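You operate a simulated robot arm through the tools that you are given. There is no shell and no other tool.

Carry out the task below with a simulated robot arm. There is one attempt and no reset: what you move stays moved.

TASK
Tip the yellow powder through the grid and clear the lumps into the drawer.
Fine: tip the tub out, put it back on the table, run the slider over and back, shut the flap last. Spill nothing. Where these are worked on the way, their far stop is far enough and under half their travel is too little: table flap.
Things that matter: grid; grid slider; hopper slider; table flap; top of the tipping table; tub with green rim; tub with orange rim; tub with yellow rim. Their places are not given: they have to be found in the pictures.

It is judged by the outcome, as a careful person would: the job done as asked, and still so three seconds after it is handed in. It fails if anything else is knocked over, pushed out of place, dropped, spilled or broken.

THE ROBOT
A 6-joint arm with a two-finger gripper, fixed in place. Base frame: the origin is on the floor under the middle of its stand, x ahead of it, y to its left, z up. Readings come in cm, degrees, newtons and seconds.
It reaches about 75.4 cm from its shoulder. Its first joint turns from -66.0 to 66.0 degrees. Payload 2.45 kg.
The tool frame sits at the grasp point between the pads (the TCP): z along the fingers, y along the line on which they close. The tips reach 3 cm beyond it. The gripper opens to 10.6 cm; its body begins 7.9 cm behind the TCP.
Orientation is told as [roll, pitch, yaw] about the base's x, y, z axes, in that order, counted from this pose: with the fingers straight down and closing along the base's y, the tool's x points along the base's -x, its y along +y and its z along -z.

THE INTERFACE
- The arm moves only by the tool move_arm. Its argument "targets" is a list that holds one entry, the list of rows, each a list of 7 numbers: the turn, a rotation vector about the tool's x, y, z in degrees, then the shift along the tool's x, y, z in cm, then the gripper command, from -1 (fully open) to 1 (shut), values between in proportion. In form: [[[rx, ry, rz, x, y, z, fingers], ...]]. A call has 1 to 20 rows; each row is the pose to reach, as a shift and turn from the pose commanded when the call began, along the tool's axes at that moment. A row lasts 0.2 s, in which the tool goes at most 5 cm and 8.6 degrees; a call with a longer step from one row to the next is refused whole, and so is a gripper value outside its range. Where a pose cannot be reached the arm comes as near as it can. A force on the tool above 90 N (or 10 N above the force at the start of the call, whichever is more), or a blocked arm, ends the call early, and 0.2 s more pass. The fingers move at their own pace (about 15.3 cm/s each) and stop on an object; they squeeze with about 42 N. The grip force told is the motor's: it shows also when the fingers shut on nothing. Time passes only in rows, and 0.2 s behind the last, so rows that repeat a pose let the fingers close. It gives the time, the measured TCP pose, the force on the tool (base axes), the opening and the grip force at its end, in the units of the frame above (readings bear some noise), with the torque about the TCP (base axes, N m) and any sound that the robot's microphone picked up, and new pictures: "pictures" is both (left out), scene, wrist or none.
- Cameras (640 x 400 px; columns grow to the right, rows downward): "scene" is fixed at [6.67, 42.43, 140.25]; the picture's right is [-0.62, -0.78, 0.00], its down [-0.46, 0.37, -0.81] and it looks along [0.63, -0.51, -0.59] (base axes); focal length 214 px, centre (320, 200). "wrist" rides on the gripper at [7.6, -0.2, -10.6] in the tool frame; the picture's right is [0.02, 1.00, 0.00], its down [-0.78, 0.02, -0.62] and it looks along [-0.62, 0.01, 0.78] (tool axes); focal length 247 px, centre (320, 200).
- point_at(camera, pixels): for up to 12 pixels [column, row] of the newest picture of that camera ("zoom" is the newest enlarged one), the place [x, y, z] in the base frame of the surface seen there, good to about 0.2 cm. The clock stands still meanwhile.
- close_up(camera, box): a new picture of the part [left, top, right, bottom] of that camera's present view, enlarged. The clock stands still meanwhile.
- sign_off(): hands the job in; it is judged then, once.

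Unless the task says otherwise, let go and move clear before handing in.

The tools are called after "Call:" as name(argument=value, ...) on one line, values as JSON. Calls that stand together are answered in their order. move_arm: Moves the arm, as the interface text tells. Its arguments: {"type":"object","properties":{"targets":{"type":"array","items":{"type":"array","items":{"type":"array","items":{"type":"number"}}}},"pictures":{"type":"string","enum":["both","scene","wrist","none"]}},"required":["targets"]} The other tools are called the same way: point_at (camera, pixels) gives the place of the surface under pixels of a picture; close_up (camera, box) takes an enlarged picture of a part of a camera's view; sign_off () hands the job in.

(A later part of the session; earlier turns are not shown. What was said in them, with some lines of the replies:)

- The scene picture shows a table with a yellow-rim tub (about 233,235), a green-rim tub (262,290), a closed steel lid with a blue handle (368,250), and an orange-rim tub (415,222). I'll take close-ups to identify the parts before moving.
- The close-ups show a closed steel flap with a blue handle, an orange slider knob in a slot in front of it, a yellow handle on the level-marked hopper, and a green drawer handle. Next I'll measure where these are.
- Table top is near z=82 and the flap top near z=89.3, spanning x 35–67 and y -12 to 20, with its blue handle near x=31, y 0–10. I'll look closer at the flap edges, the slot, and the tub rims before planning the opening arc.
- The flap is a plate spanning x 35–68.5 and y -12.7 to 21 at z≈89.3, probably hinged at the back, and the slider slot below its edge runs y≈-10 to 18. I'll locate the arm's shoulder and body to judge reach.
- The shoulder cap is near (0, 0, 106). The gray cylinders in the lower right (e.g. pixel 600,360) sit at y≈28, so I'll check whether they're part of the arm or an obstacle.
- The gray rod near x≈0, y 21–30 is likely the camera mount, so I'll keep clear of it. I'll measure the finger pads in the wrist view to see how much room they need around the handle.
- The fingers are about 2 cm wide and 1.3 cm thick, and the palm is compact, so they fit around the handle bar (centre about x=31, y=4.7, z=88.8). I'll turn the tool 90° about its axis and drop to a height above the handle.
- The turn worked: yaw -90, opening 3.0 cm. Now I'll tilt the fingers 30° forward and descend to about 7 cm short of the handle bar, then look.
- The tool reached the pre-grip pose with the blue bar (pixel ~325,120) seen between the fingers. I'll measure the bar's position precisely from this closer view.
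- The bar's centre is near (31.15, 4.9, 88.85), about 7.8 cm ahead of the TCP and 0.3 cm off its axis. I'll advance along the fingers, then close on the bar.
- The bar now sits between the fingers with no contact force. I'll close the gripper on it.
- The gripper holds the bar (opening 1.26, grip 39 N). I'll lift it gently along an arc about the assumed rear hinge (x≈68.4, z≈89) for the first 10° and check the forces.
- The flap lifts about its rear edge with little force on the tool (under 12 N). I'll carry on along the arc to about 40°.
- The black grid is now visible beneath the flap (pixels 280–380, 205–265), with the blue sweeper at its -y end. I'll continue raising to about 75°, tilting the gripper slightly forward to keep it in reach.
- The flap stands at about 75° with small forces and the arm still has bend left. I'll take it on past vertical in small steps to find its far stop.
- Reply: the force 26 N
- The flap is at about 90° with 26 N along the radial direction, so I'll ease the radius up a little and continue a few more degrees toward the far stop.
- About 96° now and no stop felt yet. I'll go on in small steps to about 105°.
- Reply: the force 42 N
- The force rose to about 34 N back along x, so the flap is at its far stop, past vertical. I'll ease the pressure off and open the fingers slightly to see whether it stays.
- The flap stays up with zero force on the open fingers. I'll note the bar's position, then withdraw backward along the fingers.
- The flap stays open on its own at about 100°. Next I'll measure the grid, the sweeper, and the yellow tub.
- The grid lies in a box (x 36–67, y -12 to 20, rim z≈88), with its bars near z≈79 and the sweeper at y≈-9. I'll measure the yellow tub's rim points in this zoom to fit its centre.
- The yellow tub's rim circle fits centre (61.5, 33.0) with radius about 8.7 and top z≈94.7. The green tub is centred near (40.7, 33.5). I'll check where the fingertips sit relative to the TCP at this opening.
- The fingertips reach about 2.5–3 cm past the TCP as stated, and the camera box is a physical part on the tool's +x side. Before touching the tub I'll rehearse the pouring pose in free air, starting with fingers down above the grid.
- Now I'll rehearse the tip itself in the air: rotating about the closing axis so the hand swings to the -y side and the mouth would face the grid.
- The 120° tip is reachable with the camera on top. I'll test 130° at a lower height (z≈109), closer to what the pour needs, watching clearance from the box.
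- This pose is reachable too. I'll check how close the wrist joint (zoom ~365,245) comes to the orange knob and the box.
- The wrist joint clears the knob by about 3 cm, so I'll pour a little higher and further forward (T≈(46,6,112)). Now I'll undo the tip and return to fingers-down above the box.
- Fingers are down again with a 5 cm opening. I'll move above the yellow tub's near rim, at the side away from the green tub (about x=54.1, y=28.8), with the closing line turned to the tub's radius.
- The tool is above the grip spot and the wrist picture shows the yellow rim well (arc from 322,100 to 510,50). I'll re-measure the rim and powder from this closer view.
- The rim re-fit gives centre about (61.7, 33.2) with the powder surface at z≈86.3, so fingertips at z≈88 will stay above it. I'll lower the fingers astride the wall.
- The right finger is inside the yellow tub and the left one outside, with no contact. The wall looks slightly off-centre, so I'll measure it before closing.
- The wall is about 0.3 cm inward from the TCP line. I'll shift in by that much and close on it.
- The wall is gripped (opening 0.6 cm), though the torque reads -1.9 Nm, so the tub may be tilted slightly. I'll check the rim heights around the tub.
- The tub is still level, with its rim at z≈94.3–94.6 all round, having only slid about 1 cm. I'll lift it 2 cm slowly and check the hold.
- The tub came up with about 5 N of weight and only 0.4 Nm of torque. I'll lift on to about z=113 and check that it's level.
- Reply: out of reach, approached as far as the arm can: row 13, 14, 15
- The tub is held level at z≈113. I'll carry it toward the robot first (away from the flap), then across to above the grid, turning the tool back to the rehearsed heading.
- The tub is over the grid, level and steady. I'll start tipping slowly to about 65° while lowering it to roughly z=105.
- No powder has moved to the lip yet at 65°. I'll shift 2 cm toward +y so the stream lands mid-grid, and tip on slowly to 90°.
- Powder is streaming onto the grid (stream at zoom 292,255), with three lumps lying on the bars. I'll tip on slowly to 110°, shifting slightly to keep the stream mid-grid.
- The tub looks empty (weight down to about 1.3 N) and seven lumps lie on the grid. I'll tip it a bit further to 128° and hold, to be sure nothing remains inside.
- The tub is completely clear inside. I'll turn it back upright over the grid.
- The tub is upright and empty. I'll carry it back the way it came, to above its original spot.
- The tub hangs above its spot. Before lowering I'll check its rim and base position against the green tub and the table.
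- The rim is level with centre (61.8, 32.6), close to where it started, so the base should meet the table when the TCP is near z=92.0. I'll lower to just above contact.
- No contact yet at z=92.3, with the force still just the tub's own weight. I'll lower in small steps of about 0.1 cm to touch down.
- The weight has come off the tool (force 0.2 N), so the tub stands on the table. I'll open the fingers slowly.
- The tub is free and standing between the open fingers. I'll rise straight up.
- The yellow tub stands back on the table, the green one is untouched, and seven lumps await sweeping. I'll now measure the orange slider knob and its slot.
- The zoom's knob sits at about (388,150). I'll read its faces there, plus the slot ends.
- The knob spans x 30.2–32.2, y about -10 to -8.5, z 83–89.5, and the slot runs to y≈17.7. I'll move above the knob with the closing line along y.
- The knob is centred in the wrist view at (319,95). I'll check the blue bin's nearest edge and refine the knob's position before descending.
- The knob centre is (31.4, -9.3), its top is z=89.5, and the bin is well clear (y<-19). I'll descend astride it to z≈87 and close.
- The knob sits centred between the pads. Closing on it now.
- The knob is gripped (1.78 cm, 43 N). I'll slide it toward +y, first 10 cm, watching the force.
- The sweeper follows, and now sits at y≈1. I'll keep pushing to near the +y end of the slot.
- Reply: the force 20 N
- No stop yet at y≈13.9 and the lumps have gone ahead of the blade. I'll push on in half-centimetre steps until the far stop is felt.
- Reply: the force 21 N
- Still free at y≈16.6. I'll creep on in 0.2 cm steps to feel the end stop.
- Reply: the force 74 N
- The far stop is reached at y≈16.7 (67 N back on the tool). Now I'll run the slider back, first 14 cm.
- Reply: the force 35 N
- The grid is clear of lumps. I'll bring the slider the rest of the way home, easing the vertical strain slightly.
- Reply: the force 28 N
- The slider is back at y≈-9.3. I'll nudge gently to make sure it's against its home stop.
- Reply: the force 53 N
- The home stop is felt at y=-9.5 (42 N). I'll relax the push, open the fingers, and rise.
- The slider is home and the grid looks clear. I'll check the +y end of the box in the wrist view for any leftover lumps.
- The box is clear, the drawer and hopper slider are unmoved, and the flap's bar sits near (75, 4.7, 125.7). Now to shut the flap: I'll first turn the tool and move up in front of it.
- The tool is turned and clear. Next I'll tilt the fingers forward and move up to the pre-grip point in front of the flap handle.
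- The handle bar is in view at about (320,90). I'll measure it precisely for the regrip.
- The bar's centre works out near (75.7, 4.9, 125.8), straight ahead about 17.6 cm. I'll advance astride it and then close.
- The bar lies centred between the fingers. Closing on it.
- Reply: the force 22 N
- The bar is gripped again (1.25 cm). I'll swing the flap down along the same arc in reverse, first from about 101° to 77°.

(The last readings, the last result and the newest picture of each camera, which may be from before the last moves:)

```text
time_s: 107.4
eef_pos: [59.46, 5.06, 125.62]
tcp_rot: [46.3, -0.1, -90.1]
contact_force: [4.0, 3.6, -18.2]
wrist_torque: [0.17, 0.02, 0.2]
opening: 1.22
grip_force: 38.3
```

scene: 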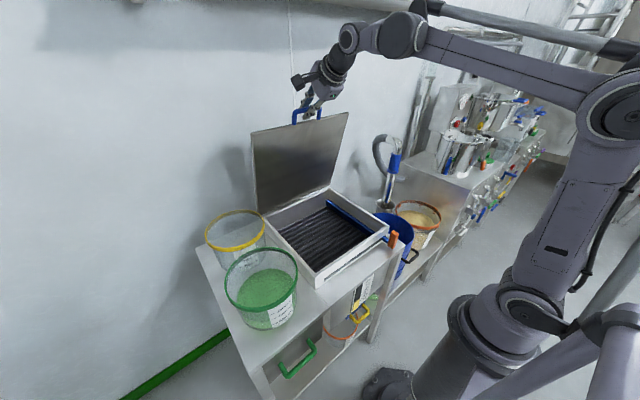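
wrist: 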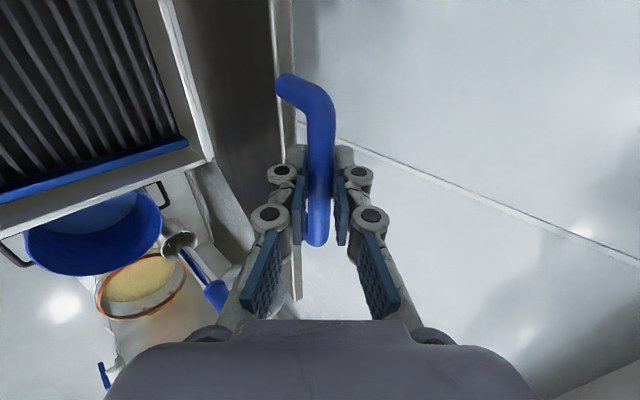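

The flap is following down (about 77°) with an 18 N radial pull, so I'll trim the radius slightly and continue the swing to about 41°.

Call:
move_arm(targets=[[[2, 0, 0, 0, -1.79, -0.92, 1], [3.5, 0, 0, 0, -3.47, -1.86, 1], [5, 0, 0, 0, -5.2, -2.72, 1], [6.5, 0, 0, 0, -6.98, -3.47, 1], [8, 0, 0, 0, -8.78, -4.14, 1], [9.5, 0, 0, 0, -10.63, -4.71, 1], [11, 0, 0, 0, -12.5, -5.18, 1], [12.5, 0, 0, 0, -14.39, -5.55, 1], [14, 0, 0, 0, -16.31, -5.81, 1], [15.5, 0, 0, 0, -18.23, -5.97, 1], [16.5, 0, 0, 0, -20.17, -6.04, 1], [16.5, 0, 0, 0, -22.12, -6, 1], [16.5, 0, 0, 0, -22.12, -6, 1]]])

```text
time_s: 110.2
eef_pos: [39.76, 4.9, 113.85]
tcp_rot: [30.0, -0.3, -90.1]
contact_force: [-3.6, -15.5, 1.7]
wrist_torque: [-0.08, 0.01, -0.06]
opening: 1.25
grip_force: 39.0
```

scene: 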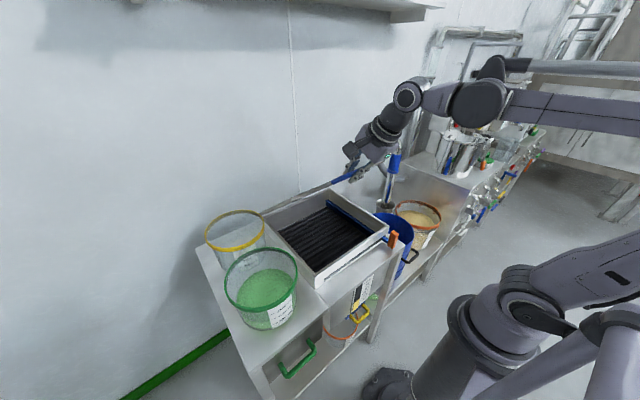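
wrist: 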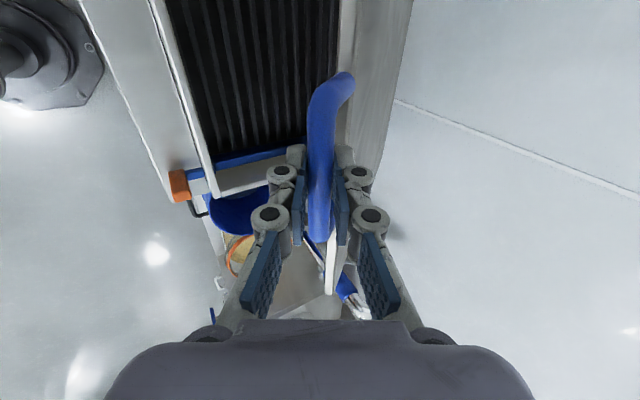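

The flap is at about 41° with low forces. I'll bring it down to about 5°, slowing near the end.

Call:
move_arm(targets=[[[0, 0, 0, 0, -1.82, 0.68, 1], [0, 0, 0, 0, -3.61, 1.46, 1], [0, 0, 0, 0, -5.36, 2.33, 1], [0, 0, 0, 0, -7.06, 3.29, 1], [0, 0, 0, 0, -8.71, 4.35, 1], [0, 0, 0, 0, -10.3, 5.47, 1], [0, 0, 0, 0, -11.83, 6.69, 1], [0, 0, 0, 0, -13.29, 7.98, 1], [0, 0, 0, 0, -14.68, 9.35, 1], [0, 0, 0, 0, -16, 10.8, 1], [0, 0, 0, 0, -17.24, 12.31, 1], [0, 0, 0, 0, -17.83, 13.1, 1], [0, 0, 0, 0, -18.4, 13.88, 1], [0, 0, 0, 0, -18.4, 13.88, 1]]])

```text
time_s: 113.2
eef_pos: [30.81, 4.91, 92.49]
tcp_rot: [30.0, 0.0, -89.9]
contact_force: [1.6, 9.4, -2.5]
wrist_torque: [0.14, -0.02, 0.11]
opening: 1.23
grip_force: 39.5
```

scene: 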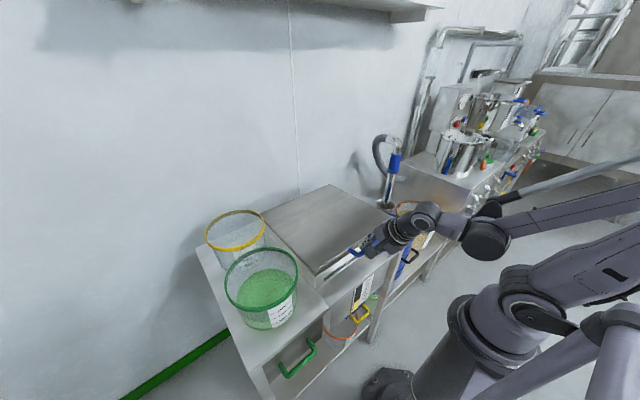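
wrist: 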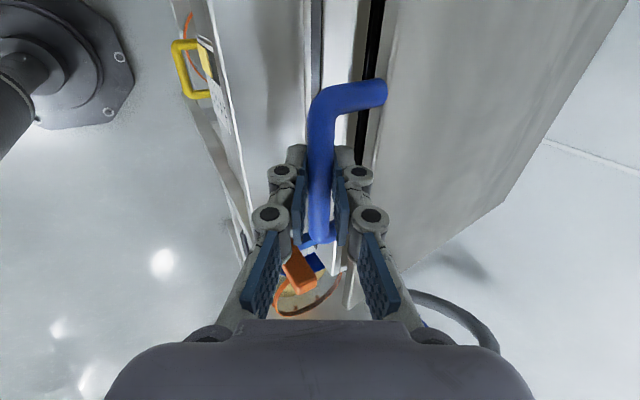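

The flap is about 4° from shut. I'll lower it the last few centimetres in small steps until it seats.

Call:
move_arm(targets=[[[0, 0, 0, 0, -0.25, 0.4, 1], [0, 0, 0, 0, -0.5, 0.8, 1], [0, 0, 0, 0, -0.75, 1.2, 1], [0, 0, 0, 0, -1, 1.6, 1], [0, 0, 0, 0, -1.2, 1.92, 1], [0, 0, 0, 0, -1.4, 2.24, 1], [0, 0, 0, 0, -1.55, 2.48, 1], [0, 0, 0, 0, -1.7, 2.71, 1], [0, 0, 0, 0, -1.7, 2.71, 1]]])

```text
time_s: 115.2
eef_pos: [30.73, 4.84, 89.54]
tcp_rot: [30.2, 0.1, -90.0]
contact_force: [-15.4, 14.8, 24.7]
wrist_torque: [0.3, -0.01, 0.19]
opening: 1.26
grip_force: 39.7
```

scene: 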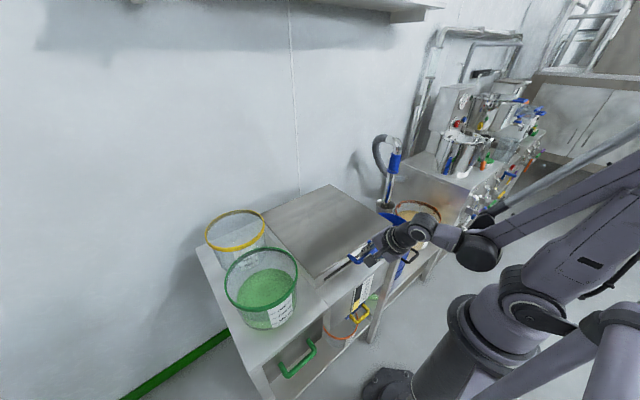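
wrist: 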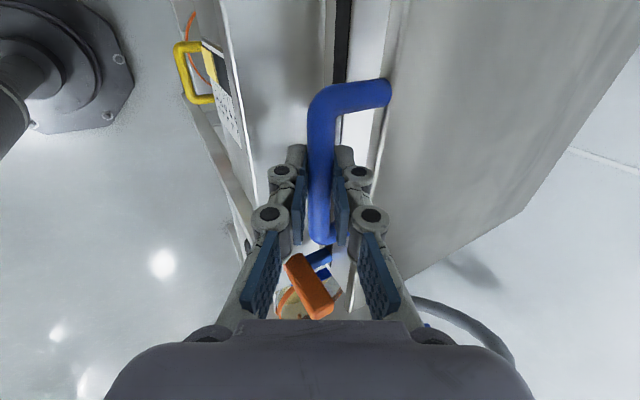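

The flap has seated, with a 25 N upward push on the tool at z=89.5. I'll verify its surface heights against the original closed values.

Call:
point_at(camera="wrist", pixels=[[400, 60], [420, 120], [450, 60], [325, 110], [380, 95], [430, 200], [365, 130]])

Call:
point_at(camera="scene", pixels=[[320, 268], [350, 240], [330, 190], [270, 215], [300, 230], [345, 215]])

Call:
close_up(camera="scene", box=[250, 180, 410, 300])

```text
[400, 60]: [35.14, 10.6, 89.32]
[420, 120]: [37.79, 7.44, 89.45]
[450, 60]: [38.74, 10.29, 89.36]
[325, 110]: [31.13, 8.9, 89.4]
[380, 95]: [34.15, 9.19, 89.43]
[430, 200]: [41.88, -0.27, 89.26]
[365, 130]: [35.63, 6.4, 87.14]
```

```text
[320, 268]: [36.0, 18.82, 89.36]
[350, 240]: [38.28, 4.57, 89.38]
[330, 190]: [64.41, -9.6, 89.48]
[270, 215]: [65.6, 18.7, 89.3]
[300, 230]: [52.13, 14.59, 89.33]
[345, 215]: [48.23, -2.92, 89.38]
```

```text
3.33 times, centred on (330, 240) of scene
```

zoom: 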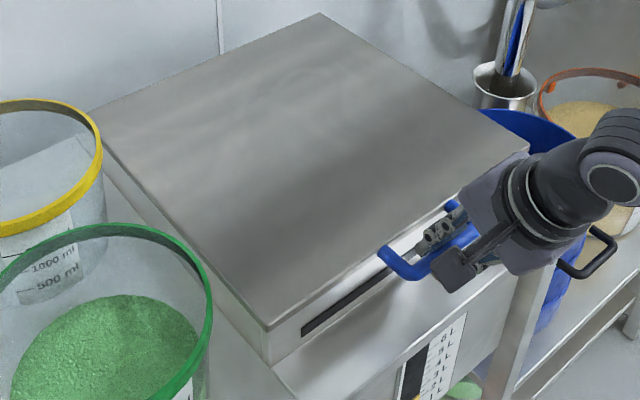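

The flap lies level at z≈89.3–89.4 everywhere, exactly as before. I'll open the fingers and back away along the approach line.

Call:
move_arm(targets=[[[0, 0, 0, 0, 0.1, -0.12, 1], [0, 0, 0, 0, 0.1, -0.12, 0.7], [0, 0, 0, 0, 0.1, -0.12, 0.43], [0, 0, 0, 0, 0.1, -0.12, 0.43], [0, 0, 0, 0, 0.1, -0.12, 0.43]]])

```text
time_s: 116.4
eef_pos: [30.8, 4.81, 89.65]
tcp_rot: [30.1, 0.0, -90.1]
contact_force: [-0.7, 0.3, 1.1]
wrist_torque: [-0.05, 0.02, 0.01]
opening: 3.0
grip_force: 0.0
```

scene: 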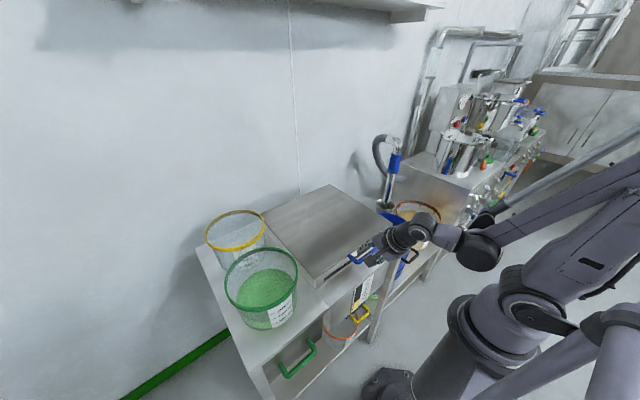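
wrist: 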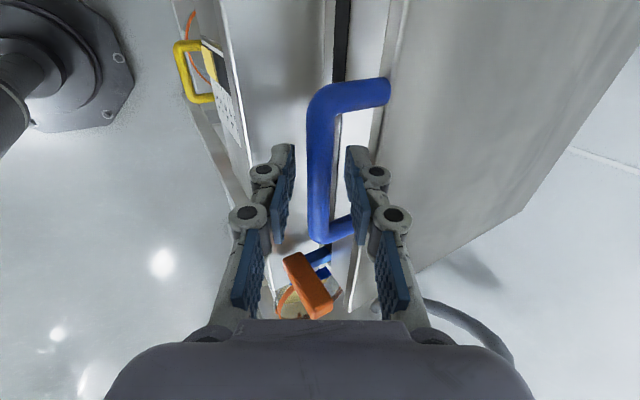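

The fingers are open around the bar with no force. Withdrawing back along the finger line, then up clear of the table.

Call:
move_arm(targets=[[[0, 0, 0, 0, 0, -1, 0.43], [0, 0, 0, 0, 0, -2.5, 0.43], [0, 0, 0, 0, 0, -4.5, 0.43], [0, 0, 0, 0, 0, -7, 0.43], [0, 0, 0, 0, 1, -9, 0.43], [0, 0, 0, 0, 3, -12, 0.43], [3, 0, 0, 0, 5, -15, 0.43], [7, 0, 0, 0, 7, -18, 0.43], [12, 0, 0, 0, 9, -21, 0.43], [17, 0, 0, 0, 11, -24, 0.43], [22, 0, 0, 0, 13, -27, 0.43], [27, 0, 0, 0, 14, -29, 0.43], [30, 0, 0, 0, 15, -30, 0.43], [30, 0, 0, 0, 15, -30, 0.43]]])

Call:
close_up(camera="scene", box=[190, 170, 430, 330])

```text
time_s: 119.4
eef_pos: [28.68, 4.86, 123.12]
tcp_rot: [0.0, -0.1, -90.1]
contact_force: [0.1, 1.0, 0.4]
wrist_torque: [-0.01, 0.02, 0.03]
opening: 3.02
grip_force: 0.1
```

scene: 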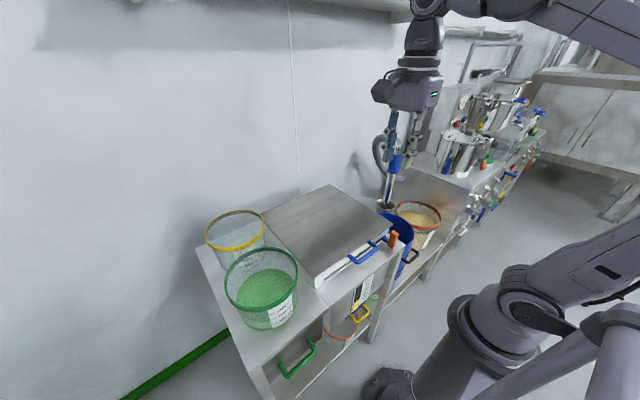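
wrist: 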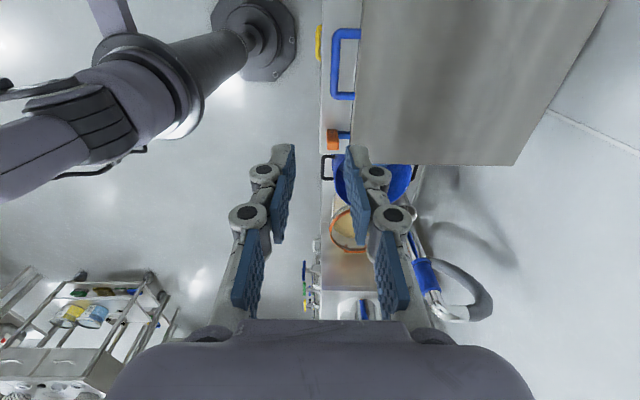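

```text
2.50 times, centred on (310, 250) of scene
```

zoom: 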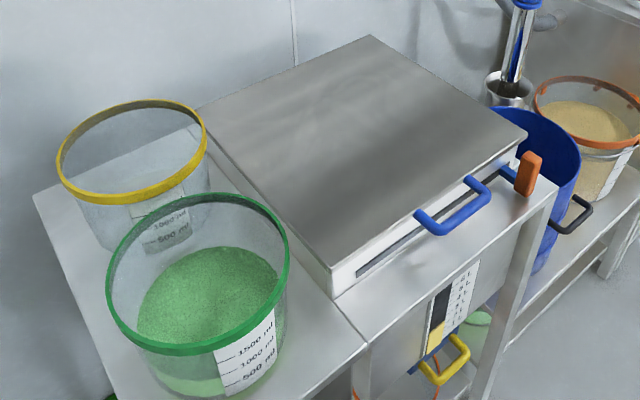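

The arm is clear, the flap is shut, the slider is home, and both tubs stand on a clean table. I'll do one last height check on the flap, knob and tubs.

Call:
point_at(camera="scene", pixels=[[320, 268], [350, 240], [330, 190], [300, 230], [393, 240], [222, 250], [240, 211], [225, 290]])

Call:
close_up(camera="scene", box=[240, 260, 440, 390])

```text
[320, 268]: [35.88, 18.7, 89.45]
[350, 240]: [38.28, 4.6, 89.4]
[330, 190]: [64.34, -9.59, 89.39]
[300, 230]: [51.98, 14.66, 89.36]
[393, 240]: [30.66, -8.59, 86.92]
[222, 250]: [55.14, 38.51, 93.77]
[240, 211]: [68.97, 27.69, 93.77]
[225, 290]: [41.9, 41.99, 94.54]
```

```text
3.08 times, centred on (340, 325) of scene
```

zoom: 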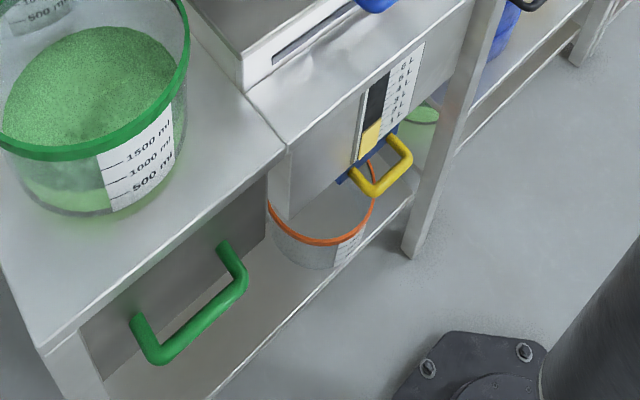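

The final readings look right. The flap is level at z≈89.4 and the knob is back at its starting place (30.7, -8.6). Both tubs are upright, the drawer and hopper slider are unmoved, and nothing is spilled. The gripper is open and clear, so I'm handing the job in.

Call:
sign_off()

```text
The job is handed in.
```

The job is done and handed in. The yellow powder went through the grid and the lumps were swept off it toward the drawer. I couldn't see inside the closed drawer to confirm they landed there.

- **Flap:** I opened it to its far stop (about 101°) before tipping and shut it last. It now lies level, as it did at the start.
- **Tub:** The yellow-rim tub was tipped until empty and is back on the table, within about 1 cm of where it stood.
- **Slider:** I ran it to its far stop and back to its home stop. The grid and the end of the box by the drawer looked clear afterwards.
- **Spills and other items:** I saw no powder on the table or floor. I didn't touch the green-rim tub, orange-rim tub, hopper slider or drawer, and they look unmoved.
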